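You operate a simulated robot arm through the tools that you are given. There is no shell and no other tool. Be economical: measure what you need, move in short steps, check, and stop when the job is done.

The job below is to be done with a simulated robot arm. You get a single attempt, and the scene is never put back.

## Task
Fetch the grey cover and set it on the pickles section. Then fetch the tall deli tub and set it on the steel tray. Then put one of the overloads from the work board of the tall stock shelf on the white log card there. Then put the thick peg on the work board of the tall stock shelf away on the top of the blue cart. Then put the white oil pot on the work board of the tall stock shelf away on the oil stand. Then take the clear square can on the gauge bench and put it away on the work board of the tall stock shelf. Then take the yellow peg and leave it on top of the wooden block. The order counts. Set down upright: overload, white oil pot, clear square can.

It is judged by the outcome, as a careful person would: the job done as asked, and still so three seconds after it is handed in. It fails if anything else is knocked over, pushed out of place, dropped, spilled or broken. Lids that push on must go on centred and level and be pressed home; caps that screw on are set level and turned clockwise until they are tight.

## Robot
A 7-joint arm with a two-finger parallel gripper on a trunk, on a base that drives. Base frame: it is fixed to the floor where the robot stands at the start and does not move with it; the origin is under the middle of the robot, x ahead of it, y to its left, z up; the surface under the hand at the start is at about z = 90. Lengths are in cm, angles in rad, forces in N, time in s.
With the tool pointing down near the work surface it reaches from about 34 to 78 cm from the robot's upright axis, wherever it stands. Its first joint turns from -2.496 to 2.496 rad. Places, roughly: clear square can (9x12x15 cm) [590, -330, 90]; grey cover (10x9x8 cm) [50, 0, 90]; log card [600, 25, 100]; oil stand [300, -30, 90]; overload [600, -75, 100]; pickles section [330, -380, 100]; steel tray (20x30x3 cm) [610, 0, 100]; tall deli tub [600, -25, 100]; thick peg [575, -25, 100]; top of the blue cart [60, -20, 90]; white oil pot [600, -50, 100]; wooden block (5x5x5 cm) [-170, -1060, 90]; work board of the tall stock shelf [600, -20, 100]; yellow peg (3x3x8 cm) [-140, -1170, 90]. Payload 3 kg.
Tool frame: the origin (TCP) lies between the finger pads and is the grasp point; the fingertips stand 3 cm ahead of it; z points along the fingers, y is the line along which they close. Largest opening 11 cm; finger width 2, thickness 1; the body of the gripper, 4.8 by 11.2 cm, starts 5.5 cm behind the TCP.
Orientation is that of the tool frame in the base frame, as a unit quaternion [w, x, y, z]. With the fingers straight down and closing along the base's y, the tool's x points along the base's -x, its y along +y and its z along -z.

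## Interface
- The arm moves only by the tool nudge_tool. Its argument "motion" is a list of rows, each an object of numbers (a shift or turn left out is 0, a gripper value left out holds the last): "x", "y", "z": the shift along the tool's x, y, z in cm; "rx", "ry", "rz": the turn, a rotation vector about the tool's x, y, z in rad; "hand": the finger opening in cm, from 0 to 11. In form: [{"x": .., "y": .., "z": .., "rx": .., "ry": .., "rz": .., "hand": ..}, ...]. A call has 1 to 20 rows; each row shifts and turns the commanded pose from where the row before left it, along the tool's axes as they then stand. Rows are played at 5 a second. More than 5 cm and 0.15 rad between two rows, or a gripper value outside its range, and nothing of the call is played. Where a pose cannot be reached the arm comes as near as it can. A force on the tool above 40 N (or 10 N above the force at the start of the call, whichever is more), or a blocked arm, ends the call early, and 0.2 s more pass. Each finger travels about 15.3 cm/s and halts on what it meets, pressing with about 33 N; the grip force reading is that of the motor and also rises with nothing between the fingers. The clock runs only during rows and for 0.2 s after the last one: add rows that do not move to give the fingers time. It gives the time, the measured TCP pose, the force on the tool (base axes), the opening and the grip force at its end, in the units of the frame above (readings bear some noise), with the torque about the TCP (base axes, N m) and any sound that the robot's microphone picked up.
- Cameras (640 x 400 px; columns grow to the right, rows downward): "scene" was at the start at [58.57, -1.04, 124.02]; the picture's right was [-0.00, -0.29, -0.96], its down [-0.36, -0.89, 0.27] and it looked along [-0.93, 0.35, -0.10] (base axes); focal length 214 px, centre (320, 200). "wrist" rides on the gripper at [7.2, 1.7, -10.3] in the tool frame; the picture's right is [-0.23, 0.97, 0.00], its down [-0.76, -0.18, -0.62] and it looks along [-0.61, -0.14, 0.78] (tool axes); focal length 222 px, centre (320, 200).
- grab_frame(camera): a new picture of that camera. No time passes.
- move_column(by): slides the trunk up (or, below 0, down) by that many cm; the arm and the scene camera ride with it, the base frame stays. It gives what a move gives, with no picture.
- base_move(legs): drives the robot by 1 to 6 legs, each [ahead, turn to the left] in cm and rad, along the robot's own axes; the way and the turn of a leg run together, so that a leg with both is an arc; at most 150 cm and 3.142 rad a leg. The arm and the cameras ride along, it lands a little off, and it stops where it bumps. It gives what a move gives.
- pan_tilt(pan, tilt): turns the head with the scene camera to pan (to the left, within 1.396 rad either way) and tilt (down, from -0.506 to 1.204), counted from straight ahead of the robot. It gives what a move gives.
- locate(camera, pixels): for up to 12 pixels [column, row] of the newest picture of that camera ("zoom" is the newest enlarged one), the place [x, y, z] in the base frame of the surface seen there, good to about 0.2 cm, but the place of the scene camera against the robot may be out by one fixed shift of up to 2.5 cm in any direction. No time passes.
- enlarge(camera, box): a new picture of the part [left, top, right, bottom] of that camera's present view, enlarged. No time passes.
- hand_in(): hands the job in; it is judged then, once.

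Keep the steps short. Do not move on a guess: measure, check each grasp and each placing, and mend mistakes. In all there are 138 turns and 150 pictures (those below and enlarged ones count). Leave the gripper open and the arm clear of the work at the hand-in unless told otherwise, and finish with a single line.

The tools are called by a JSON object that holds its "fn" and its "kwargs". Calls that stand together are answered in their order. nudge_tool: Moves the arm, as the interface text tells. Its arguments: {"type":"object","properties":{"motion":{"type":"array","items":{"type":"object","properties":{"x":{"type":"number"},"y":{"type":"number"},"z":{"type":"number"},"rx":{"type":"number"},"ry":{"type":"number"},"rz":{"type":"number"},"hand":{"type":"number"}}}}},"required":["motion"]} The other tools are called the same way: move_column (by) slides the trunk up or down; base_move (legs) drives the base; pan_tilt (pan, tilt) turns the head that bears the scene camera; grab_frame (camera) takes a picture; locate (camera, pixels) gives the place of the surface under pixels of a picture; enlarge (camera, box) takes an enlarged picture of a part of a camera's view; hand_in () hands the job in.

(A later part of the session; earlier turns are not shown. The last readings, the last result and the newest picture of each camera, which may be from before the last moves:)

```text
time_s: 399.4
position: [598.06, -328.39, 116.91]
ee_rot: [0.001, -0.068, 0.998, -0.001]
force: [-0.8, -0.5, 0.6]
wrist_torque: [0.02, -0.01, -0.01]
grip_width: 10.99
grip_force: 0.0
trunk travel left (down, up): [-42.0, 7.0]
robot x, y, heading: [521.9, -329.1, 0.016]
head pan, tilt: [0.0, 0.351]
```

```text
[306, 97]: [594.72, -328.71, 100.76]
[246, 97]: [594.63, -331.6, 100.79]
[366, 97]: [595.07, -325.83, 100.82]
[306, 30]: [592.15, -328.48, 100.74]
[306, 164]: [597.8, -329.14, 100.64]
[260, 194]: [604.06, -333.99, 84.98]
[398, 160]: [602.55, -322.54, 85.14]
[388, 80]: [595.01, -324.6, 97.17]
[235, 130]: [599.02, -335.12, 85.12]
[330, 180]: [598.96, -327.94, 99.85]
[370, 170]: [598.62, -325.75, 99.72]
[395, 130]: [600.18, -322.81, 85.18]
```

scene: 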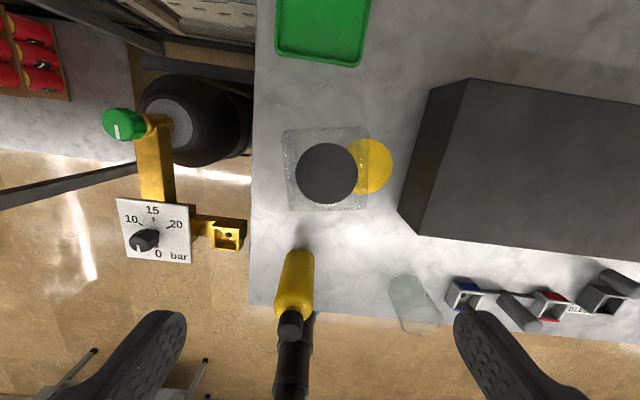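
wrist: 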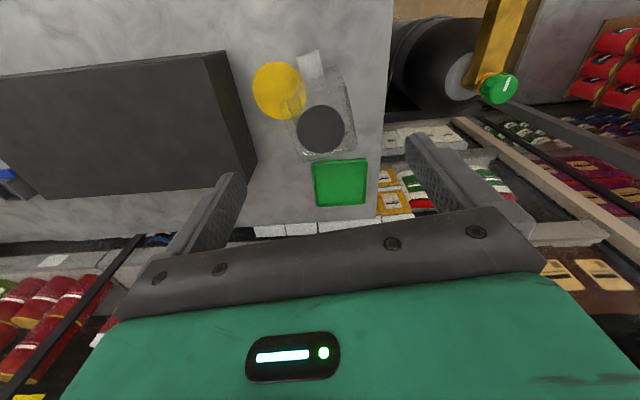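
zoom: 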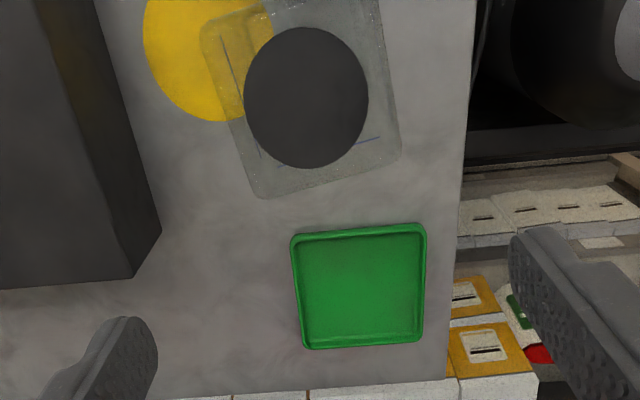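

The cap centre is (594.8, -328.75) and the yaw of 0.15 matches. I'll centre over it and go down to TCP z≈96, stopping first at 103 to check.

{"fn": "nudge_tool", "kwargs": {"motion": [{"x": 3.45, "y": 0.1}, {"z": 4}, {"z": 4}, {"z": 4}, {"z": 2}, {}]}}

{"fn": "grab_frame", "kwargs": {"camera": "wrist"}}

```text
time_s: 400.8
position: [594.7, -328.84, 103.03]
ee_rot: [0.001, -0.068, 0.998, 0.0]
force: [0.8, -1.9, -0.9]
wrist_torque: [-0.02, 0.0, 0.01]
grip_width: 11.01
grip_force: 0.1
trunk travel left (down, up): [-42.0, 7.0]
robot x, y, heading: [521.97, -328.83, 0.022]
head pan, tilt: [0.0, 0.351]
```

```text
51 pictures are left
```

wrist: 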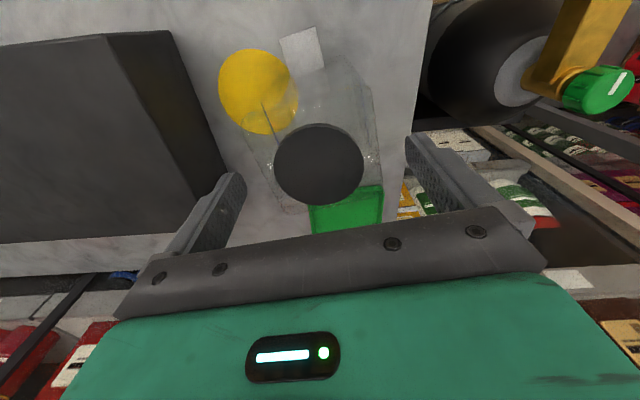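

It's centred. I'll lower 7 cm in small steps.

{"fn": "nudge_tool", "kwargs": {"motion": [{"z": 2}, {"z": 2}, {"z": 1.5}, {"z": 1.5}, {}]}}

{"fn": "nudge_tool", "kwargs": {"motion": [{"hand": 8}, {"hand": 0}, {"hand": 0}, {"hand": 0}]}}

{"fn": "grab_frame", "kwargs": {"camera": "wrist"}}

```text
time_s: 402.0
position: [594.76, -328.84, 95.92]
ee_rot: [0.001, -0.068, 0.998, -0.001]
force: [0.1, 1.3, -0.5]
wrist_torque: [0.0, 0.0, 0.0]
grip_width: 11.02
grip_force: 0.1
trunk travel left (down, up): [-42.0, 7.0]
robot x, y, heading: [521.6, -329.04, 0.017]
head pan, tilt: [0.0, 0.351]
```

```text
time_s: 403.0
position: [594.81, -328.86, 95.92]
ee_rot: [0.001, -0.067, 0.998, -0.001]
force: [-0.6, -0.3, 0.2]
wrist_torque: [0.04, -0.02, 0.0]
grip_width: 8.55
grip_force: 33.5
trunk travel left (down, up): [-42.0, 7.0]
robot x, y, heading: [522.01, -329.18, 0.02]
head pan, tilt: [0.0, 0.351]
```

```text
50 pictures are left
```

wrist: 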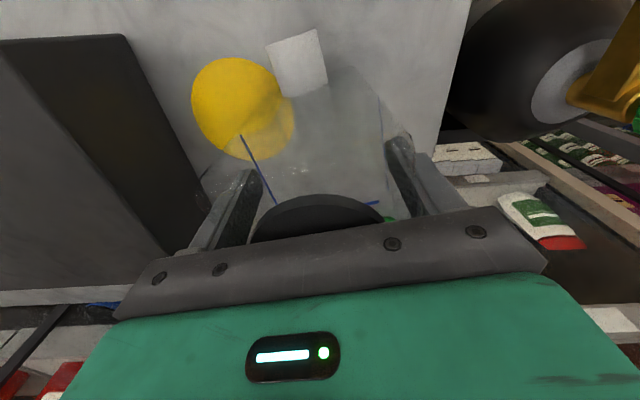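

Gripped at 8.55 cm. I'll lift straight up and check.

{"fn": "nudge_tool", "kwargs": {"motion": [{"z": -0.5}, {"z": -1}, {"z": -2}, {"z": -3}, {"z": -3}, {"z": -3}, {"z": -3}, {"z": -3}]}}

{"fn": "grab_frame", "kwargs": {"camera": "wrist"}}

```text
time_s: 404.8
position: [594.36, -328.77, 114.51]
ee_rot: [0.0, -0.07, 0.998, -0.001]
force: [0.1, 0.5, -0.9]
wrist_torque: [0.02, 0.03, -0.02]
grip_width: 8.55
grip_force: 32.9
trunk travel left (down, up): [-42.0, 7.0]
robot x, y, heading: [521.94, -329.34, 0.02]
head pan, tilt: [0.0, 0.351]
```

```text
49 pictures are left
```

wrist: 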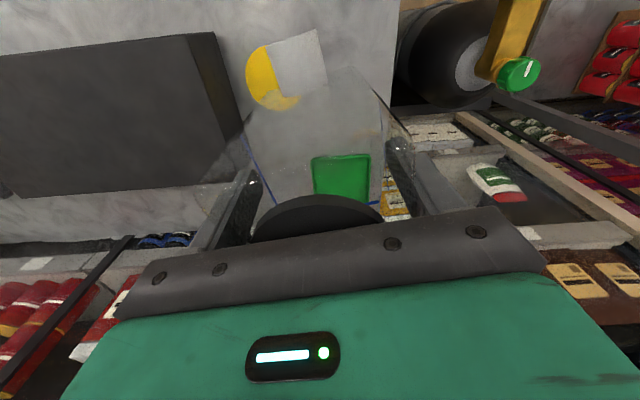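

The can is held upright. I'll raise the trunk 5 cm to clear the oil bottle, reverse out, then retract the arm.

{"fn": "move_column", "kwargs": {"by": 5}}

{"fn": "base_move", "kwargs": {"legs": [[-45, 0]]}}

{"fn": "nudge_tool", "kwargs": {"motion": [{"x": 3}, {"x": 4}, {"x": 4}, {"x": 4}, {"x": 4, "y": 1}]}}

```text
time_s: 405.7
position: [594.49, -328.71, 119.24]
ee_rot: [0.002, -0.068, 0.998, -0.001]
force: [0.1, 0.2, -2.3]
wrist_torque: [0.0, 0.02, 0.0]
grip_width: 8.54
grip_force: 33.1
trunk travel left (down, up): [-47.0, 2.0]
robot x, y, heading: [521.43, -328.88, 0.015]
head pan, tilt: [0.0, 0.351]
```

```text
time_s: 408.5
position: [549.01, -330.21, 119.39]
ee_rot: [0.002, -0.06, 0.998, -0.001]
force: [-0.4, 0.1, -0.9]
wrist_torque: [0.02, -0.01, 0.0]
grip_width: 8.54
grip_force: 32.9
trunk travel left (down, up): [-47.0, 2.0]
robot x, y, heading: [476.27, -329.34, 0.004]
head pan, tilt: [0.0, 0.351]
```

```text
time_s: 409.7
position: [529.87, -331.56, 119.68]
ee_rot: [0.002, -0.06, 0.998, -0.001]
force: [0.0, -0.2, -2.1]
wrist_torque: [0.04, 0.01, 0.02]
grip_width: 8.54
grip_force: 32.8
trunk travel left (down, up): [-47.0, 2.0]
robot x, y, heading: [476.21, -329.46, 0.006]
head pan, tilt: [0.0, 0.351]
```

Now I'll drive up the aisle to the tall shelf at y≈-55.

{"fn": "base_move", "kwargs": {"legs": [[0, 1.565], [135, 0], [137, 0]]}}

```text
time_s: 426.7
position: [480.5, -5.29, 119.57]
ee_rot: [-0.002, 0.751, -0.661, 0.0]
force: [1.1, -0.5, -2.8]
wrist_torque: [0.01, 0.0, 0.01]
grip_width: 8.53
grip_force: 33.1
trunk travel left (down, up): [-47.0, 2.0]
robot x, y, heading: [478.83, -58.82, 1.58]
head pan, tilt: [0.0, 0.351]
```

{"fn": "base_move", "kwargs": {"legs": [[0, -1.575]]}}

{"fn": "pan_tilt", "kwargs": {"pan": 0, "tilt": -0.45}}

{"fn": "grab_frame", "kwargs": {"camera": "scene"}}

```text
time_s: 431.0
position: [532.62, -61.1, 119.57]
ee_rot: [0.001, -0.059, 0.998, 0.0]
force: [1.0, 0.7, -1.4]
wrist_torque: [-0.04, 0.03, 0.04]
grip_width: 8.51
grip_force: 33.0
trunk travel left (down, up): [-47.0, 2.0]
robot x, y, heading: [478.79, -52.04, 0.0]
head pan, tilt: [0.0, 0.351]
```

```text
time_s: 432.2
position: [532.65, -61.19, 119.58]
ee_rot: [0.001, -0.061, 0.998, -0.001]
force: [-0.1, -0.3, -1.5]
wrist_torque: [0.0, 0.02, -0.01]
grip_width: 8.49
grip_force: 33.0
trunk travel left (down, up): [-47.0, 2.0]
robot x, y, heading: [478.88, -52.3, 0.002]
head pan, tilt: [0.0, -0.45]
```

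```text
48 pictures are left
```

scene: 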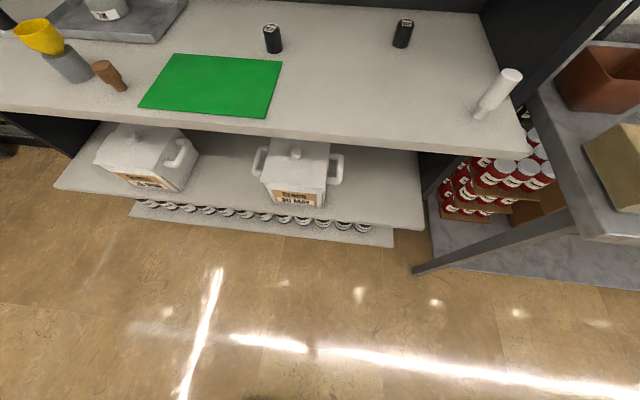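

The board has free space around (586, -60), right of the green mat. I'll drive 47 cm in and measure with the wrist camera.

{"fn": "base_move", "kwargs": {"legs": [[47, 0]]}}

{"fn": "grab_frame", "kwargs": {"camera": "wrist"}}

```text
time_s: 435.0
position: [580.02, -62.18, 119.72]
ee_rot: [0.001, -0.053, 0.999, 0.0]
force: [0.8, 0.5, -2.1]
wrist_torque: [0.0, 0.0, -0.03]
grip_width: 8.48
grip_force: 33.6
trunk travel left (down, up): [-47.0, 2.0]
robot x, y, heading: [526.61, -52.77, -0.016]
head pan, tilt: [0.0, -0.45]
```

```text
47 pictures are left
```

wrist: 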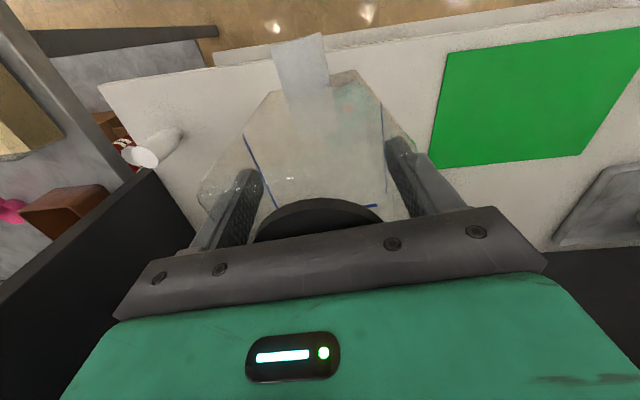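

{"fn": "locate", "kwargs": {"camera": "wrist", "pixels": [[445, 60], [430, 165], [170, 140], [150, 155], [200, 90], [415, 80], [215, 170], [110, 90], [390, 25], [190, 215]]}}

```text
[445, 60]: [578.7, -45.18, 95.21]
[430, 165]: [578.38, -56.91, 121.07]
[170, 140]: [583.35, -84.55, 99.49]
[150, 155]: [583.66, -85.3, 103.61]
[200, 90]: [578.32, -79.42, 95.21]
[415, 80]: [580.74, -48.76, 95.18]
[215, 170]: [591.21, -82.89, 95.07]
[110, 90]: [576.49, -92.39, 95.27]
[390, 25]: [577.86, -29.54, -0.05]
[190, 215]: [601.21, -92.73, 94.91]
```

The board is at z 95.2 and clear around (586.5, -62). I'll lower partway, move forward 6.5 cm, then lower to just above the board.

{"fn": "nudge_tool", "kwargs": {"motion": [{"z": 3}, {"z": 3}, {"z": 3}, {"x": -3}, {"x": -3.5}, {"z": 2}, {"z": 1.6}, {}]}}

{"fn": "nudge_tool", "kwargs": {"motion": [{"z": 0.4}, {"z": 0.2}, {"z": 0.2}, {"z": 0.15}, {}]}}

{"fn": "grab_frame", "kwargs": {"camera": "wrist"}}

```text
time_s: 436.8
position: [586.61, -61.48, 107.24]
ee_rot: [0.001, -0.054, 0.999, -0.001]
force: [0.3, -0.3, -1.9]
wrist_torque: [0.0, 0.01, -0.03]
grip_width: 8.49
grip_force: 33.2
trunk travel left (down, up): [-47.0, 2.0]
robot x, y, heading: [526.51, -52.79, -0.016]
head pan, tilt: [0.0, -0.45]
```

```text
time_s: 438.0
position: [586.6, -61.46, 106.18]
ee_rot: [0.001, -0.053, 0.999, -0.001]
force: [1.1, 0.5, -1.2]
wrist_torque: [0.0, 0.0, 0.03]
grip_width: 8.49
grip_force: 33.6
trunk travel left (down, up): [-47.0, 2.0]
robot x, y, heading: [526.69, -52.63, -0.015]
head pan, tilt: [0.0, -0.45]
```

```text
46 pictures are left
```

wrist: 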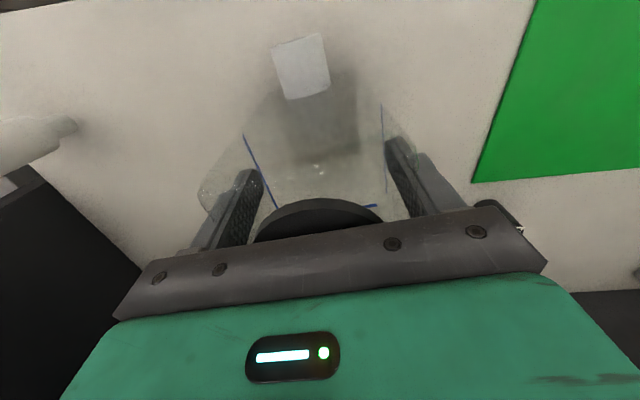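

Almost there. I'll lower in 0.15 cm steps until contact.

{"fn": "nudge_tool", "kwargs": {"motion": [{"z": 0.15}, {"z": 0.1}, {"z": 0.1}, {}]}}

```text
time_s: 439.0
position: [586.59, -61.64, 105.91]
ee_rot: [0.002, -0.053, 0.999, -0.001]
force: [3.9, -3.8, 23.0]
wrist_torque: [0.59, 0.13, 0.16]
grip_width: 8.46
grip_force: 33.5
trunk travel left (down, up): [-47.0, 2.0]
robot x, y, heading: [526.47, -52.49, -0.013]
head pan, tilt: [0.0, -0.45]
```

It's in contact at 23 N. I'll ease up, open, and rise.

{"fn": "nudge_tool", "kwargs": {"motion": [{"z": -0.12}, {"hand": 9.3}, {"hand": 10.8}, {}, {"z": -2}, {"z": -3}, {"z": -4}, {"x": 3, "z": -3}, {"x": 4}]}}

{"fn": "grab_frame", "kwargs": {"camera": "wrist"}}

{"fn": "grab_frame", "kwargs": {"camera": "scene"}}

```text
time_s: 441.0
position: [579.47, -62.21, 117.95]
ee_rot: [0.002, -0.053, 0.999, -0.001]
force: [-0.6, 0.2, 0.1]
wrist_torque: [-0.01, 0.02, 0.02]
grip_width: 10.77
grip_force: 0.1
trunk travel left (down, up): [-47.0, 2.0]
robot x, y, heading: [526.21, -52.6, -0.017]
head pan, tilt: [0.0, -0.45]
```

```text
45 pictures are left
```

wrist: 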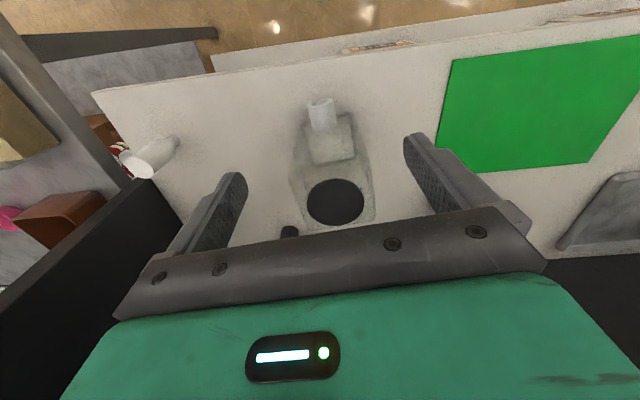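

```text
44 pictures are left
```

scene: 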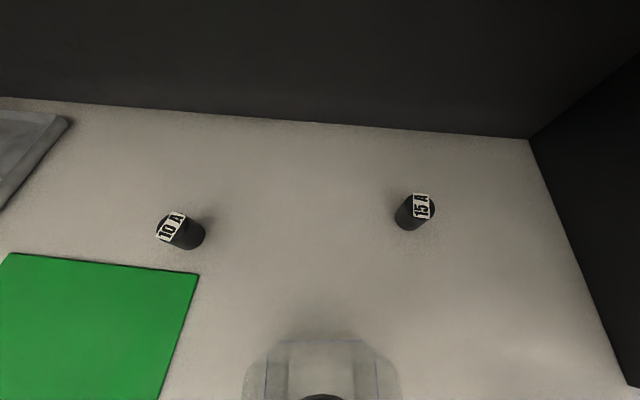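

The clear can stands upright on the work board. Last job: the yellow peg far away at (-140, -1170). I'll back out, face -y, tilt the tool so the camera looks far ahead, and scout the way.

{"fn": "base_move", "kwargs": {"legs": [[-47, 0], [0, -1.555]]}}

{"fn": "nudge_tool", "kwargs": {"motion": [{"rz": 0.11}, {"ry": -0.14}, {"ry": -0.14}, {"ry": -0.14}, {"ry": -0.14}, {"ry": -0.14}]}}

{"fn": "grab_frame", "kwargs": {"camera": "scene"}}

```text
time_s: 447.7
position: [470.37, -105.07, 117.97]
ee_rot: [0.001, 0.67, 0.742, 0.0]
force: [1.1, 0.0, -0.7]
wrist_torque: [0.0, 0.0, 0.02]
grip_width: 10.81
grip_force: 0.1
trunk travel left (down, up): [-47.0, 2.0]
robot x, y, heading: [486.65, -52.45, -1.588]
head pan, tilt: [0.0, -0.45]
```

```text
time_s: 449.1
position: [470.28, -105.02, 117.97]
ee_rot: [0.243, 0.666, 0.661, -0.245]
force: [-0.4, -0.2, 0.0]
wrist_torque: [-0.01, -0.02, 0.03]
grip_width: 10.82
grip_force: 0.0
trunk travel left (down, up): [-47.0, 2.0]
robot x, y, heading: [486.96, -52.14, -1.584]
head pan, tilt: [0.0, -0.45]
```

```text
43 pictures are left
```

scene: 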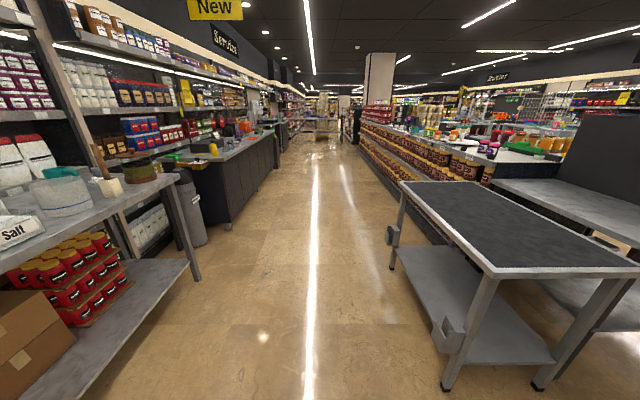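

A clear long aisle. I'll locate far features and gaps.

{"fn": "enlarge", "kwargs": {"camera": "scene", "box": [260, 60, 460, 180]}}

{"fn": "locate", "kwargs": {"camera": "scene", "pixels": [[318, 145], [325, 130], [355, 142], [382, 90], [345, 148], [280, 165], [300, 135], [400, 125], [335, 135], [530, 75], [360, 150], [290, 140]]}}

```text
3.20 times, centred on (360, 120) of scene
```

zoom: 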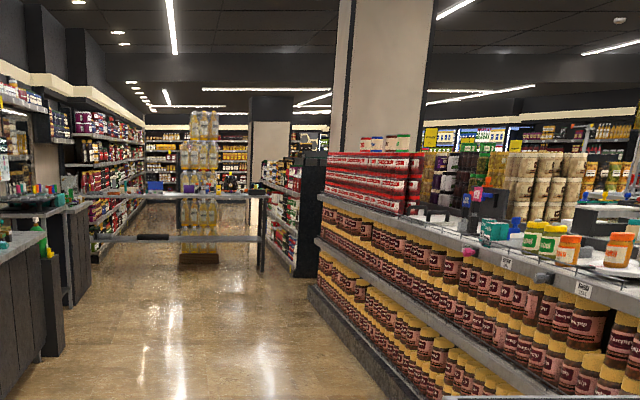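

```text
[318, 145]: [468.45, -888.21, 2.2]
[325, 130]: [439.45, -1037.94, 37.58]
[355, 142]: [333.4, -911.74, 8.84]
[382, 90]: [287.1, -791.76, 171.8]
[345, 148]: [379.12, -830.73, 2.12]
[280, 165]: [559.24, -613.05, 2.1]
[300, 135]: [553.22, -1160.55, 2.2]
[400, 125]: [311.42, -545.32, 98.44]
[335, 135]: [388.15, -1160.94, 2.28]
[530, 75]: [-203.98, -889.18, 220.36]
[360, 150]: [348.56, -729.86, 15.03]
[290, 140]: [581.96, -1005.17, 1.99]
```

The aisle is clear to about y -830, where a gap opens west between the counter end (y≈-740) and the next shelf (y≈-912). I'll drive down.

{"fn": "base_move", "kwargs": {"legs": [[130, 0], [130, 0], [130, 0], [130, 0], [130, 0], [125, 0]]}}

{"fn": "base_move", "kwargs": {"legs": [[0, -1.57]]}}

{"fn": "grab_frame", "kwargs": {"camera": "scene"}}

```text
time_s: 485.9
position: [449.31, -875.98, 118.01]
ee_rot: [0.24, 0.672, 0.657, -0.246]
force: [0.0, -0.8, -0.3]
wrist_torque: [-0.01, -0.03, 0.0]
grip_width: 10.8
grip_force: 0.0
trunk travel left (down, up): [-47.0, 2.0]
robot x, y, heading: [466.66, -823.6, -1.604]
head pan, tilt: [0.0, -0.45]
```

```text
time_s: 490.2
position: [414.07, -805.85, 118.0]
ee_rot: [-0.005, 0.939, -0.012, -0.343]
force: [0.4, -0.4, 0.7]
wrist_torque: [0.01, -0.02, -0.01]
grip_width: 10.8
grip_force: 0.1
trunk travel left (down, up): [-47.0, 2.0]
robot x, y, heading: [466.83, -828.6, 3.112]
head pan, tilt: [0.0, -0.45]
```

```text
41 pictures are left
```

scene: 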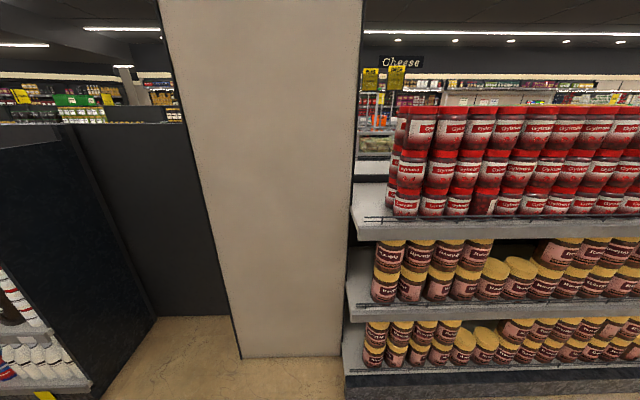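

A column stands in the gap. I'll measure the passage to its left.

{"fn": "locate", "kwargs": {"camera": "scene", "pixels": [[100, 395], [155, 318], [240, 357], [340, 357], [225, 312], [190, 345], [345, 375], [160, 330], [85, 385], [225, 318]]}}

{"fn": "pan_tilt", "kwargs": {"pan": 0.6, "tilt": -0.45}}

{"fn": "grab_frame", "kwargs": {"camera": "scene"}}

```text
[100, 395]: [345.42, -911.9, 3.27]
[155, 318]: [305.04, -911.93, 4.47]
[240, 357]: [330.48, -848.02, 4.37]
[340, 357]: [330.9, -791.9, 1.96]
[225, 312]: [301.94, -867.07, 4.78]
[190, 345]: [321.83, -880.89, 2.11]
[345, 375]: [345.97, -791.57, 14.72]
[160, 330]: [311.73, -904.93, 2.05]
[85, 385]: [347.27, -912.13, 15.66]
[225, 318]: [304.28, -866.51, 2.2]
```

```text
time_s: 491.2
position: [414.13, -806.13, 117.97]
ee_rot: [-0.006, 0.939, -0.013, -0.344]
force: [0.1, -0.2, -0.5]
wrist_torque: [0.03, 0.0, 0.03]
grip_width: 10.82
grip_force: 0.1
trunk travel left (down, up): [-47.0, 2.0]
robot x, y, heading: [466.47, -828.61, 3.108]
head pan, tilt: [0.6, -0.45]
```

```text
40 pictures are left
```

scene: 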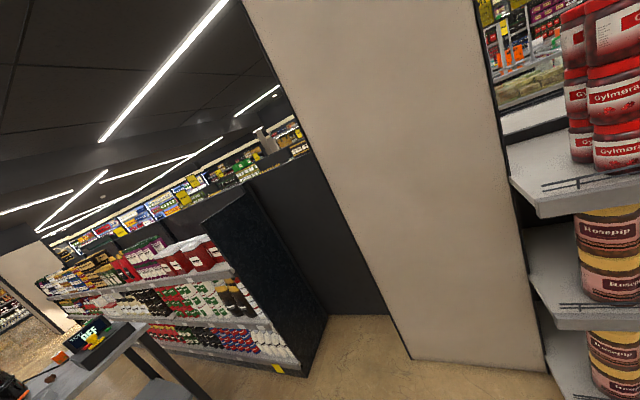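

The alcove is a dead end. I'll check the far end of the shelf on the left, the table, and the passage beyond.

{"fn": "locate", "kwargs": {"camera": "scene", "pixels": [[30, 300], [70, 325], [20, 275], [150, 345], [290, 372], [145, 325], [5, 400], [200, 375], [60, 335], [10, 330], [215, 395], [45, 270]]}}

{"fn": "base_move", "kwargs": {"legs": [[0, 1.45]]}}

{"fn": "pan_tilt", "kwargs": {"pan": 0, "tilt": -0.45}}

{"fn": "grab_frame", "kwargs": {"camera": "scene"}}

```text
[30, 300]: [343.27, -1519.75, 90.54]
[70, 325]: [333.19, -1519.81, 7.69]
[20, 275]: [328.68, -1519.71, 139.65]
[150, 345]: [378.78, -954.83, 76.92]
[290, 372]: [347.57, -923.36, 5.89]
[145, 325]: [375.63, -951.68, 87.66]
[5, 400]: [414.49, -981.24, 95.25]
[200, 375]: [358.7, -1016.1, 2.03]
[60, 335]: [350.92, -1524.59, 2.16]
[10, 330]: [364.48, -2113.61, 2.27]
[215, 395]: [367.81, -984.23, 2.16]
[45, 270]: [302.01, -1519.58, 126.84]
```

```text
time_s: 495.2
position: [436.33, -877.39, 118.09]
ee_rot: [0.22, 0.72, 0.603, -0.264]
force: [-0.9, -0.2, 0.7]
wrist_torque: [0.01, -0.01, -0.02]
grip_width: 10.8
grip_force: 0.0
trunk travel left (down, up): [-47.0, 2.0]
robot x, y, heading: [461.76, -828.6, -1.75]
head pan, tilt: [0.6, -0.45]
```

```text
time_s: 496.2
position: [436.27, -877.42, 118.03]
ee_rot: [0.22, 0.721, 0.602, -0.264]
force: [-0.3, -1.1, 0.3]
wrist_torque: [0.0, -0.01, 0.01]
grip_width: 10.82
grip_force: 0.0
trunk travel left (down, up): [-47.0, 2.0]
robot x, y, heading: [461.99, -828.89, -1.755]
head pan, tilt: [0.0, -0.45]
```

```text
39 pictures are left
```

scene: 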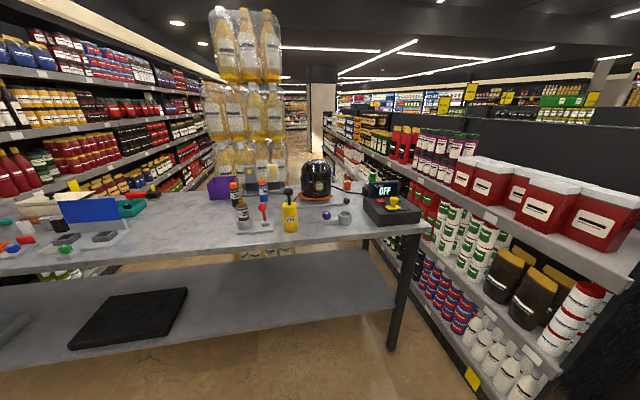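

A table blocks the way south, so I'll go back north around the oil island and then down the western corridor.

{"fn": "base_move", "kwargs": {"legs": [[0, -2.957]]}}

{"fn": "base_move", "kwargs": {"legs": [[148, 0], [148, 0], [148, 0], [148, 0], [148, 0], [148, 0]]}}

```text
time_s: 503.5
position: [476.57, -774.02, 118.21]
ee_rot: [-0.241, 0.675, -0.653, -0.247]
force: [0.8, -0.3, 0.1]
wrist_torque: [0.0, 0.04, 0.01]
grip_width: 10.82
grip_force: 0.1
trunk travel left (down, up): [-47.0, 2.0]
robot x, y, heading: [453.78, -827.74, 1.572]
head pan, tilt: [0.0, -0.45]
stopped in leg 1: the robot was blocked; the commanded pose is now the measured one
```

```text
time_s: 545.8
position: [456.85, 120.33, 118.09]
ee_rot: [-0.239, 0.679, -0.648, -0.248]
force: [-0.4, -0.3, 1.0]
wrist_torque: [0.0, -0.05, 0.02]
grip_width: 10.79
grip_force: 0.0
trunk travel left (down, up): [-47.0, 2.0]
robot x, y, heading: [435.19, 66.16, 1.588]
head pan, tilt: [0.0, -0.45]
```

{"fn": "base_move", "kwargs": {"legs": [[0, 1.555]]}}

{"fn": "base_move", "kwargs": {"legs": [[130, 0], [133, 0]]}}

{"fn": "base_move", "kwargs": {"legs": [[0, 1.571]]}}

{"fn": "grab_frame", "kwargs": {"camera": "scene"}}

```text
time_s: 550.2
position: [380.59, 86.7, 118.2]
ee_rot: [0.012, 0.939, 0.034, -0.343]
force: [0.3, -0.5, -0.1]
wrist_torque: [-0.05, 0.0, 0.03]
grip_width: 10.82
grip_force: 0.1
trunk travel left (down, up): [-47.0, 2.0]
robot x, y, heading: [434.93, 71.54, -3.11]
head pan, tilt: [0.0, -0.45]
```

```text
time_s: 563.0
position: [116.04, 78.95, 118.32]
ee_rot: [0.009, 0.939, 0.028, -0.344]
force: [-0.7, 0.7, -0.3]
wrist_torque: [0.0, 0.0, 0.03]
grip_width: 10.78
grip_force: 0.1
trunk travel left (down, up): [-47.0, 2.0]
robot x, y, heading: [170.37, 63.34, -3.121]
head pan, tilt: [0.0, -0.45]
```

```text
time_s: 567.4
position: [154.3, 9.02, 118.24]
ee_rot: [0.249, 0.645, 0.683, -0.236]
force: [-0.2, -0.6, 0.4]
wrist_torque: [-0.01, 0.0, 0.01]
grip_width: 10.82
grip_force: 0.0
trunk travel left (down, up): [-47.0, 2.0]
robot x, y, heading: [164.36, 63.11, -1.557]
head pan, tilt: [0.0, -0.45]
```

```text
38 pictures are left
```

scene: 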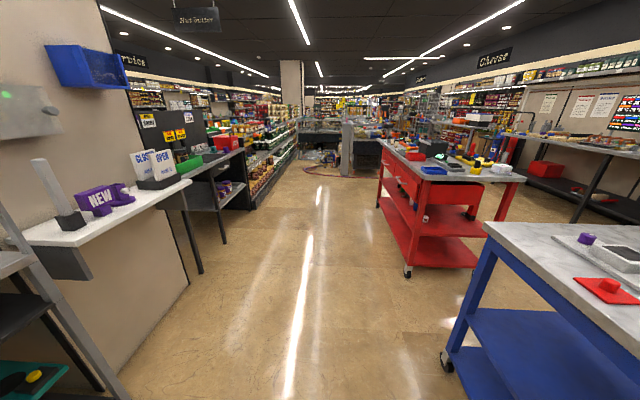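

{"fn": "enlarge", "kwargs": {"camera": "scene", "box": [240, 60, 540, 220]}}

{"fn": "locate", "kwargs": {"camera": "scene", "pixels": [[320, 170], [355, 173], [345, 130], [405, 180], [300, 160], [410, 115], [470, 185], [500, 215], [375, 175], [380, 110], [245, 208], [408, 272]]}}

```text
2.13 times, centred on (390, 140) of scene
```

zoom: 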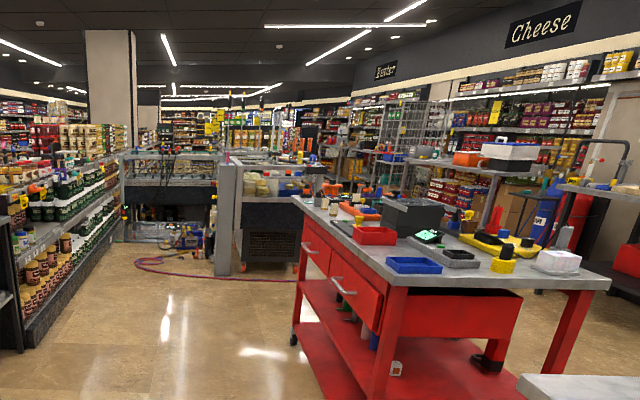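

```text
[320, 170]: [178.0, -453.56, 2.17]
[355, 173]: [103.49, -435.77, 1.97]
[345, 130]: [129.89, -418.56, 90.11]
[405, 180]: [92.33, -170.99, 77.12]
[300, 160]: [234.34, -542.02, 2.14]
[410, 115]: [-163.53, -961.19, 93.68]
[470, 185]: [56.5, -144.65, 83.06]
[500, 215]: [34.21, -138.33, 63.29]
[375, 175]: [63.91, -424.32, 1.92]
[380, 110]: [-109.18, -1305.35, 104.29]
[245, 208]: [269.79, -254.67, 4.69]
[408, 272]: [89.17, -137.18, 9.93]
```

The corridor is blocked near y -435, but west beyond the red bench looks open. I'll drive to about (168, -345), turn west, and look.

{"fn": "base_move", "kwargs": {"legs": [[136, 0], [136, 0], [136, 0]]}}

{"fn": "base_move", "kwargs": {"legs": [[0, -1.2]]}}

{"fn": "grab_frame", "kwargs": {"camera": "scene"}}

```text
time_s: 587.1
position: [171.08, -400.99, 118.34]
ee_rot: [0.25, 0.64, 0.688, -0.235]
force: [0.7, 0.4, -0.6]
wrist_torque: [0.05, 0.01, -0.01]
grip_width: 10.81
grip_force: 0.0
trunk travel left (down, up): [-47.0, 2.0]
robot x, y, heading: [180.52, -346.39, -1.54]
head pan, tilt: [0.0, -0.45]
```

```text
time_s: 590.5
position: [126.45, -358.53, 118.47]
ee_rot: [0.079, 0.914, 0.216, -0.334]
force: [-0.2, 0.3, 0.3]
wrist_torque: [-0.02, 0.03, 0.02]
grip_width: 10.79
grip_force: 0.1
trunk travel left (down, up): [-47.0, 2.0]
robot x, y, heading: [181.67, -350.19, -2.715]
head pan, tilt: [0.0, -0.45]
```

```text
36 pictures are left
```

scene: 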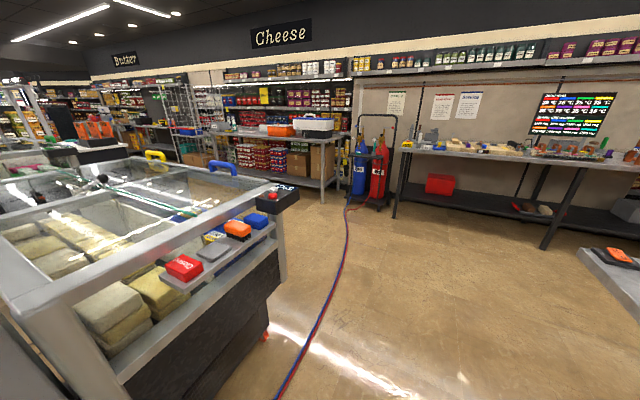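

{"fn": "locate", "kwargs": {"camera": "scene", "pixels": [[270, 335], [285, 265], [250, 170], [320, 200], [395, 215], [300, 205], [180, 165], [150, 130], [120, 395], [430, 330], [225, 165], [130, 120]]}}

{"fn": "enlarge", "kwargs": {"camera": "scene", "box": [0, 50, 360, 230]}}

```text
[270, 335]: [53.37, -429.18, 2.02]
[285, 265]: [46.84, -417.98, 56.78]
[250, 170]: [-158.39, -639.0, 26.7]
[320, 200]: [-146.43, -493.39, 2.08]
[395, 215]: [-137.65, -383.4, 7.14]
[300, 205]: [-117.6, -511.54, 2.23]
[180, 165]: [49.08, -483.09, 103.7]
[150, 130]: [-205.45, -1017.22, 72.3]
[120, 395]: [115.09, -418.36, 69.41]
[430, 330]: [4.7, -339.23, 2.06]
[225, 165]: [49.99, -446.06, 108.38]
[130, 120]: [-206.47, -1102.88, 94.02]
```

```text
1.78 times, centred on (180, 140) of scene
```

zoom: 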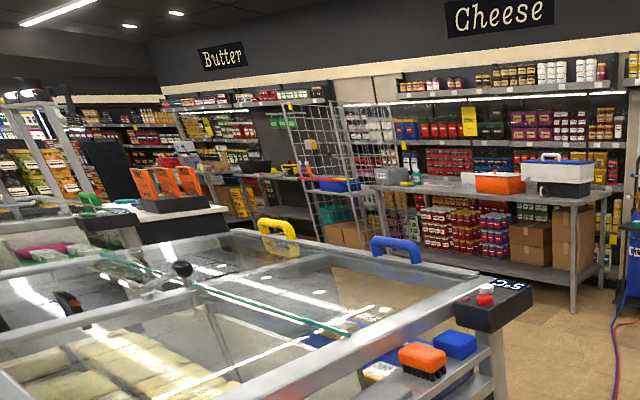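

The aisle between the case end (x≈47) and the wall benches (x≈-118) leads south. I'll drive west to x≈-40 and look south.

{"fn": "base_move", "kwargs": {"legs": [[0, -0.42]]}}

{"fn": "base_move", "kwargs": {"legs": [[110, 0], [112, 0]]}}

{"fn": "base_move", "kwargs": {"legs": [[0, 1.57]]}}

{"fn": "grab_frame", "kwargs": {"camera": "scene"}}

```text
time_s: 592.2
position: [127.96, -335.01, 118.33]
ee_rot: [0.006, 0.939, 0.018, -0.344]
force: [-0.8, -0.5, 0.2]
wrist_torque: [-0.04, 0.01, 0.03]
grip_width: 10.81
grip_force: 0.1
trunk travel left (down, up): [-47.0, 2.0]
robot x, y, heading: [181.66, -351.5, 3.14]
head pan, tilt: [0.0, -0.45]
```

```text
time_s: 603.2
position: [-95.77, -338.84, 118.53]
ee_rot: [0.009, 0.939, 0.028, -0.343]
force: [0.5, -0.3, -0.6]
wrist_torque: [0.02, -0.02, 0.02]
grip_width: 10.77
grip_force: 0.0
trunk travel left (down, up): [-47.0, 2.0]
robot x, y, heading: [-41.19, -353.83, -3.126]
head pan, tilt: [0.0, -0.45]
```

```text
time_s: 607.5
position: [-57.57, -408.25, 118.52]
ee_rot: [0.248, 0.649, 0.679, -0.239]
force: [-0.8, -0.1, -0.4]
wrist_torque: [-0.02, -0.05, 0.03]
grip_width: 10.78
grip_force: 0.0
trunk travel left (down, up): [-47.0, 2.0]
robot x, y, heading: [-46.72, -354.03, -1.575]
head pan, tilt: [0.0, -0.45]
```

```text
34 pictures are left
```

scene: 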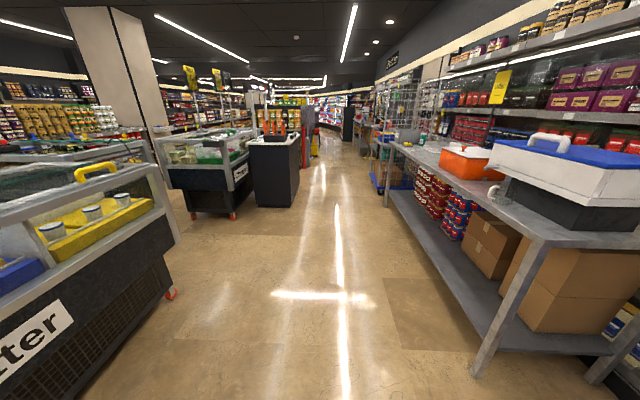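

A clear aisle runs south. I'll locate the far features around y -1000.

{"fn": "locate", "kwargs": {"camera": "scene", "pixels": [[330, 150], [300, 205], [385, 205], [375, 185], [345, 145], [365, 150], [310, 160], [365, 128], [340, 160], [355, 158], [390, 135], [320, 140]]}}

{"fn": "enlarge", "kwargs": {"camera": "scene", "box": [240, 80, 440, 200]}}

```text
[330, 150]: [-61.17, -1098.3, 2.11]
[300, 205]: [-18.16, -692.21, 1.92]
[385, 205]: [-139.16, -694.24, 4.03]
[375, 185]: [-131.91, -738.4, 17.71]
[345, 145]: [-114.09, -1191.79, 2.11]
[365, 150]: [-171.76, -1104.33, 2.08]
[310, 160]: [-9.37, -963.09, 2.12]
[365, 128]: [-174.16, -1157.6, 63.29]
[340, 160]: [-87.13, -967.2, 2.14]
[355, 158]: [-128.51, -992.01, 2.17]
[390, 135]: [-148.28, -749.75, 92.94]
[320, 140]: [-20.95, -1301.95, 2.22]
```

```text
3.20 times, centred on (340, 140) of scene
```

zoom: 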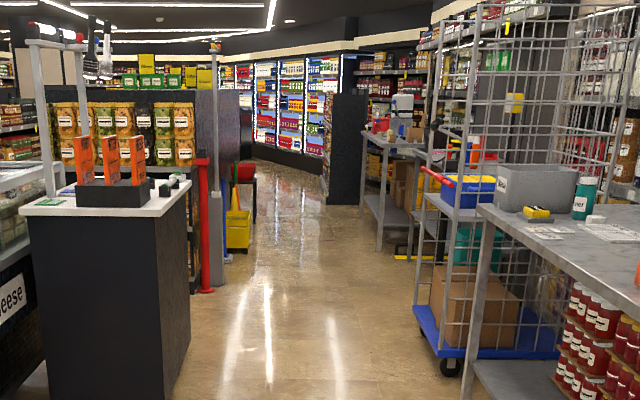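

I'll turn slightly and drive down to about (-90, -1058), next to the bench with the wooden block.

{"fn": "base_move", "kwargs": {"legs": [[0, -0.055], [141, 0], [141, 0], [141, 0], [141, 0], [141, 0]]}}

{"fn": "pan_tilt", "kwargs": {"pan": -0.8, "tilt": -0.2}}

{"fn": "grab_frame", "kwargs": {"camera": "scene"}}

```text
time_s: 641.5
position: [-103.76, -1113.8, 118.59]
ee_rot: [0.239, 0.673, 0.655, -0.247]
force: [0.1, 0.3, 0.2]
wrist_torque: [0.0, 0.01, -0.01]
grip_width: 10.82
grip_force: 0.3
trunk travel left (down, up): [-47.0, 2.0]
robot x, y, heading: [-89.13, -1060.57, -1.654]
head pan, tilt: [0.0, -0.45]
```

```text
time_s: 642.7
position: [-103.67, -1113.71, 118.62]
ee_rot: [0.239, 0.673, 0.654, -0.247]
force: [0.0, -0.1, -0.1]
wrist_torque: [0.0, 0.02, -0.03]
grip_width: 10.79
grip_force: 0.1
trunk travel left (down, up): [-47.0, 2.0]
robot x, y, heading: [-88.54, -1060.68, -1.647]
head pan, tilt: [-0.799, -0.201]
```

```text
32 pictures are left
```

scene: 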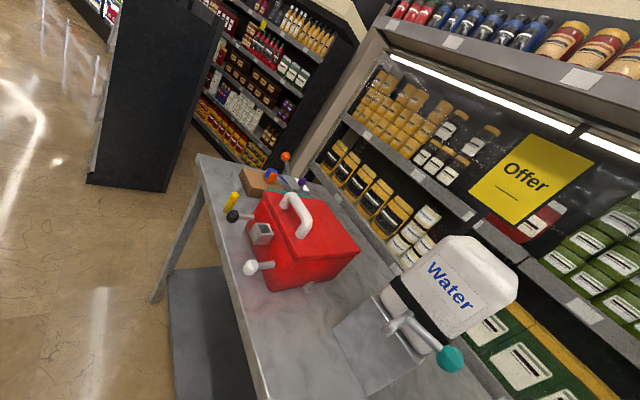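

I see a yellow peg near (232, 200) and a wooden-looking block near (253, 180). I'll zoom and locate.

{"fn": "enlarge", "kwargs": {"camera": "scene", "box": [190, 140, 330, 290]}}

{"fn": "locate", "kwargs": {"camera": "scene", "pixels": [[232, 200], [253, 182], [244, 178], [233, 215], [270, 175], [287, 157], [350, 300], [265, 235], [250, 268], [205, 160], [240, 350], [300, 270]]}}

```text
2.67 times, centred on (260, 215) of scene
```

zoom: 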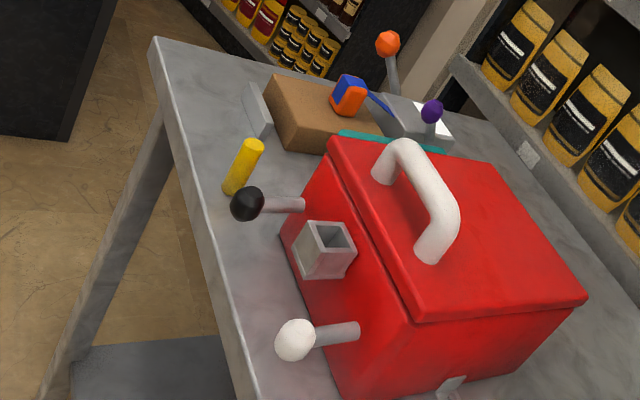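

```text
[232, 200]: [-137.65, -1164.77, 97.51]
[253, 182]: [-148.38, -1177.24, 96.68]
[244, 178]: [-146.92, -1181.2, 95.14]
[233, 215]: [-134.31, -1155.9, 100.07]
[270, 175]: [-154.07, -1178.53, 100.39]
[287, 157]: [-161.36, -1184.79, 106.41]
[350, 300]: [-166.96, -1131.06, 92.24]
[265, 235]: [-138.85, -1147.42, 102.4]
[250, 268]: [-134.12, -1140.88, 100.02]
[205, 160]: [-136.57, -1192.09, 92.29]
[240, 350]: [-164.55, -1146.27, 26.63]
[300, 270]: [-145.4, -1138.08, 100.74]
```

The peg is at about (-138, -1165). I'll check the black panel's foot beyond before driving south alongside.

{"fn": "locate", "kwargs": {"camera": "scene", "pixels": [[90, 185], [165, 190], [105, 100], [150, 300], [60, 250]]}}

{"fn": "pan_tilt", "kwargs": {"pan": -1.39, "tilt": 0.1}}

{"fn": "grab_frame", "kwargs": {"camera": "scene"}}

```text
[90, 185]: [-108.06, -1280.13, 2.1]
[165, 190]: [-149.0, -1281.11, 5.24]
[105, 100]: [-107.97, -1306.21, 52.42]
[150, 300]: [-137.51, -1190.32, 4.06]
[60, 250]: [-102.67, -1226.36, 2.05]
```

```text
time_s: 643.7
position: [-103.66, -1113.6, 118.69]
ee_rot: [0.239, 0.674, 0.654, -0.247]
force: [-0.7, -0.3, 0.3]
wrist_torque: [-0.01, -0.01, 0.01]
grip_width: 10.8
grip_force: 0.1
trunk travel left (down, up): [-47.0, 2.0]
robot x, y, heading: [-88.77, -1061.22, -1.65]
head pan, tilt: [-1.389, 0.099]
```

```text
30 pictures are left
```

scene: 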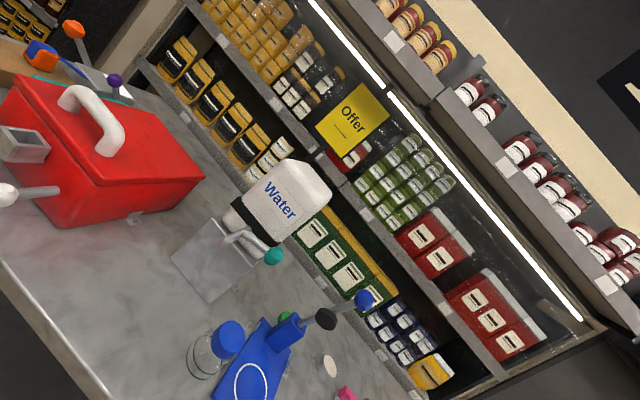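

I'll arc south to y≈-1165, turn to face the bench, straighten the tool, narrow the fingers, and take pictures.

{"fn": "base_move", "kwargs": {"legs": [[104, 0.1], [0, -1.59]]}}

{"fn": "nudge_tool", "kwargs": {"motion": [{"ry": 0.14, "hand": 6}, {"ry": 0.14}, {"ry": 0.14}, {"ry": 0.14}, {"ry": 0.14}, {}]}}

{"fn": "pan_tilt", "kwargs": {"pan": 0, "tilt": 0.2}}

{"fn": "grab_frame", "kwargs": {"camera": "wrist"}}

{"fn": "grab_frame", "kwargs": {"camera": "scene"}}

```text
time_s: 653.0
position: [-146.35, -1151.52, 118.59]
ee_rot: [0.003, 0.939, 0.009, -0.344]
force: [0.7, 0.0, 0.0]
wrist_torque: [0.02, 0.0, -0.04]
grip_width: 10.78
grip_force: 0.1
trunk travel left (down, up): [-47.0, 2.0]
robot x, y, heading: [-92.73, -1169.37, 3.113]
head pan, tilt: [-1.389, 0.099]
```

```text
time_s: 654.4
position: [-146.37, -1151.48, 118.67]
ee_rot: [-0.001, 1.0, 0.009, 0.0]
force: [0.1, 0.3, -0.2]
wrist_torque: [0.0, -0.06, 0.04]
grip_width: 6.0
grip_force: 0.2
trunk travel left (down, up): [-47.0, 2.0]
robot x, y, heading: [-93.12, -1169.55, 3.114]
head pan, tilt: [-1.389, 0.099]
```

```text
time_s: 655.9
position: [-146.35, -1151.4, 118.64]
ee_rot: [0.0, 1.0, 0.008, -0.001]
force: [-0.6, -0.1, -0.1]
wrist_torque: [0.03, -0.01, 0.0]
grip_width: 6.0
grip_force: 0.1
trunk travel left (down, up): [-47.0, 2.0]
robot x, y, heading: [-92.28, -1169.44, 3.113]
head pan, tilt: [0.0, 0.201]
```

```text
29 pictures are left
```

wrist: 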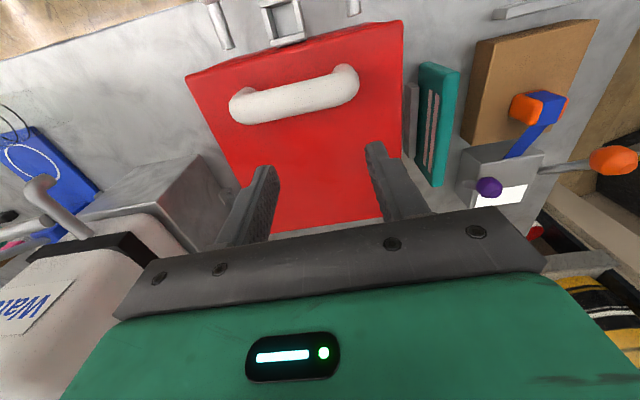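

```text
28 pictures are left
```

scene: 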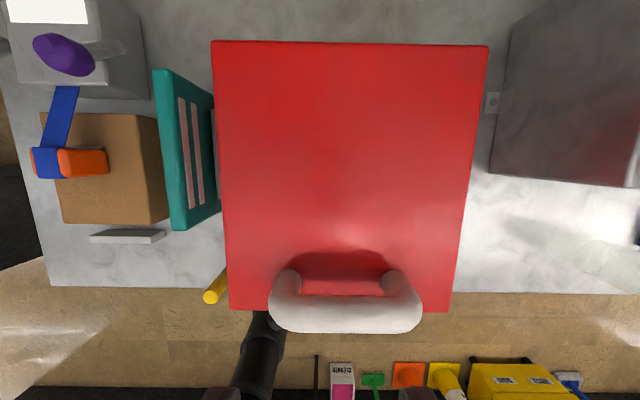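

The peg shows at scene pixel (215, 288), just beside the red box. I'll move the tool over (-139, -1165) and measure with the wrist camera.

{"fn": "nudge_tool", "kwargs": {"motion": [{"y": 4.5}, {"y": 4.5}, {"y": 4.6}, {"x": 4}, {"x": 3.3}, {"z": 3}, {}]}}

{"fn": "locate", "kwargs": {"camera": "scene", "pixels": [[215, 289], [228, 290], [229, 308], [212, 45]]}}

{"fn": "grab_frame", "kwargs": {"camera": "wrist"}}

{"fn": "grab_frame", "kwargs": {"camera": "scene"}}

```text
time_s: 657.5
position: [-139.06, -1164.71, 115.8]
ee_rot: [-0.002, 1.0, 0.008, -0.001]
force: [-0.8, 0.0, -0.1]
wrist_torque: [-0.02, -0.01, 0.04]
grip_width: 6.0
grip_force: 0.1
trunk travel left (down, up): [-47.0, 2.0]
robot x, y, heading: [-92.96, -1169.55, 3.108]
head pan, tilt: [0.0, 0.201]
```

```text
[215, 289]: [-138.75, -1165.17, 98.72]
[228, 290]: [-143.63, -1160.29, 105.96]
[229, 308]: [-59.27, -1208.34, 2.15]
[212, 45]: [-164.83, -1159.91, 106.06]
```

```text
27 pictures are left
```

wrist: 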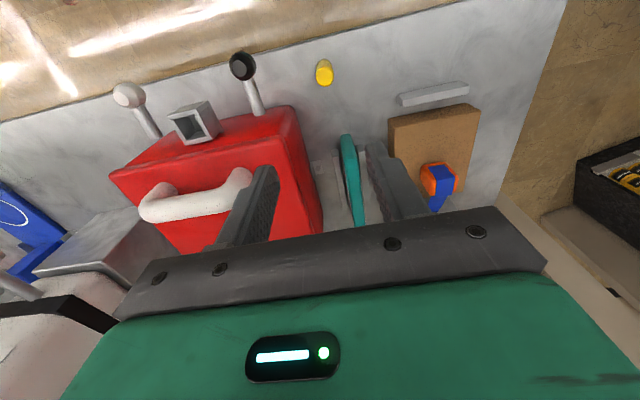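

```text
26 pictures are left
```

scene: 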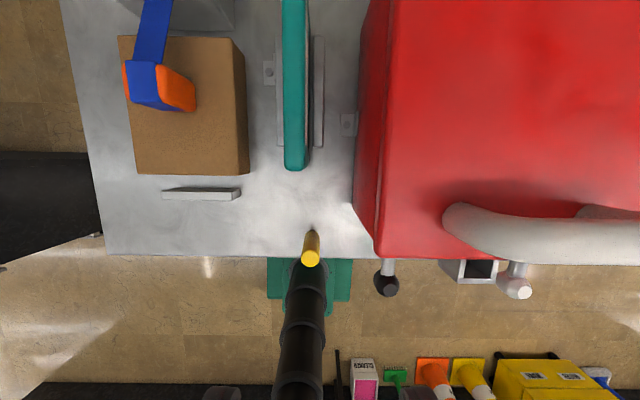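

{"fn": "locate", "kwargs": {"camera": "wrist", "pixels": [[324, 70], [317, 74], [331, 74], [324, 84], [324, 62], [300, 110], [245, 70], [345, 100], [349, 140]]}}

{"fn": "enlarge", "kwargs": {"camera": "wrist", "box": [280, 40, 380, 110]}}

```text
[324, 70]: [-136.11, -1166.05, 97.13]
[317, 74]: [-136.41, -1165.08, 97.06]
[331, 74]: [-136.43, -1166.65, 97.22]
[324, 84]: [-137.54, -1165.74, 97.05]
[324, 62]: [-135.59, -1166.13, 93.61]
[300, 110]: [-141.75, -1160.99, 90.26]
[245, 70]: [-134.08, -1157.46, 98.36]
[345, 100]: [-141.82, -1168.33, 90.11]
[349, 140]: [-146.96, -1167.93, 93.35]
```

```text
5.71 times, centred on (330, 75) of wrist
```

zoom: 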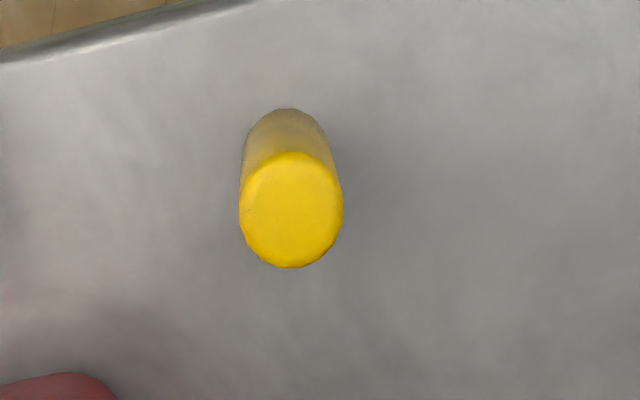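

Peg axis (-136.5, -1165.85), top 97.15, diameter about 2. I'll go down to TCP z 95, close, lift, and check.

{"fn": "nudge_tool", "kwargs": {"motion": [{"x": 2.55, "y": 1.18, "hand": 5}, {"z": 4.5}, {"z": 4.5}, {"z": 4.5}, {"z": 4.5}, {"z": 2.7}, {}, {"hand": 0}, {"hand": 0}, {"hand": 0}, {"hand": 0}, {"z": -1}, {"z": -3}, {"z": -4}, {"z": -4}, {"z": -4}, {"z": -4}, {"z": -4}, {"z": -3}]}}

{"fn": "grab_frame", "kwargs": {"camera": "wrist"}}

```text
time_s: 659.0
position: [-136.66, -1166.07, 95.42]
ee_rot: [-0.001, 1.0, 0.009, -0.007]
force: [0.0, -0.1, 7.2]
wrist_torque: [-0.09, 0.77, -0.03]
grip_width: 5.0
grip_force: 0.1
trunk travel left (down, up): [-47.0, 2.0]
robot x, y, heading: [-92.95, -1169.39, 3.111]
head pan, tilt: [0.0, 0.201]
stopped in row 7: the force on the tool passed its limit at 50 N (the readings are from after the stop); the commanded pose is now the measured one
```

```text
24 pictures are left
```

wrist: 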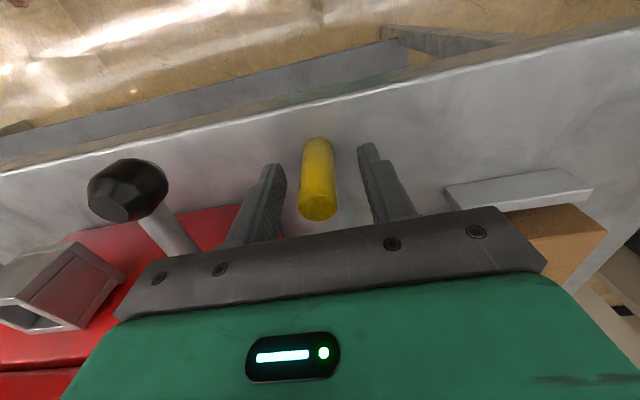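

A light contact stopped the descent at z 95.4, but the peg is already centred between the fingers. I'll rise 0.4 cm, close, and lift.

{"fn": "nudge_tool", "kwargs": {"motion": [{"z": -0.4}, {"hand": 0}, {"hand": 0}, {"hand": 0}, {"z": -1}, {"z": -3}, {"z": -4}, {"z": -4}, {"z": -4}, {"z": -4}, {"z": -4}, {"z": -3}]}}

{"fn": "grab_frame", "kwargs": {"camera": "wrist"}}

{"fn": "grab_frame", "kwargs": {"camera": "scene"}}

```text
time_s: 661.6
position: [-136.26, -1166.03, 122.78]
ee_rot: [-0.001, 1.0, 0.008, -0.005]
force: [-0.5, 0.7, -0.9]
wrist_torque: [-0.01, -0.01, -0.01]
grip_width: 1.96
grip_force: 33.0
trunk travel left (down, up): [-47.0, 2.0]
robot x, y, heading: [-92.56, -1169.17, 3.116]
head pan, tilt: [0.0, 0.201]
```

```text
23 pictures are left
```

wrist: 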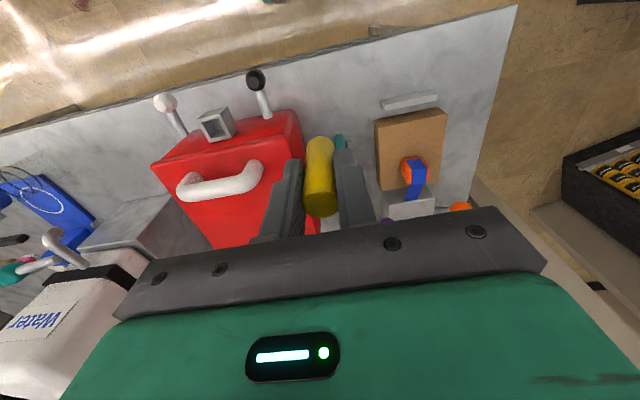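

```text
22 pictures are left
```

scene: 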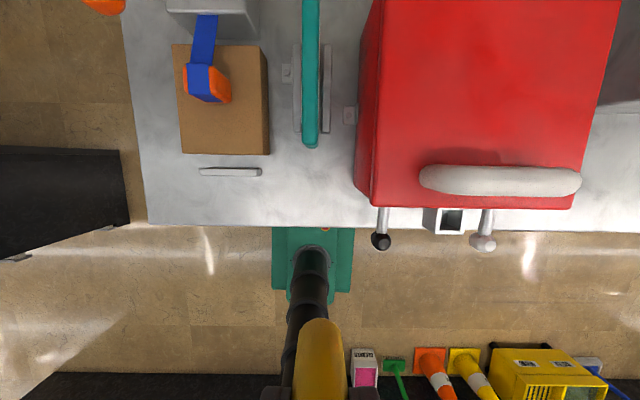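

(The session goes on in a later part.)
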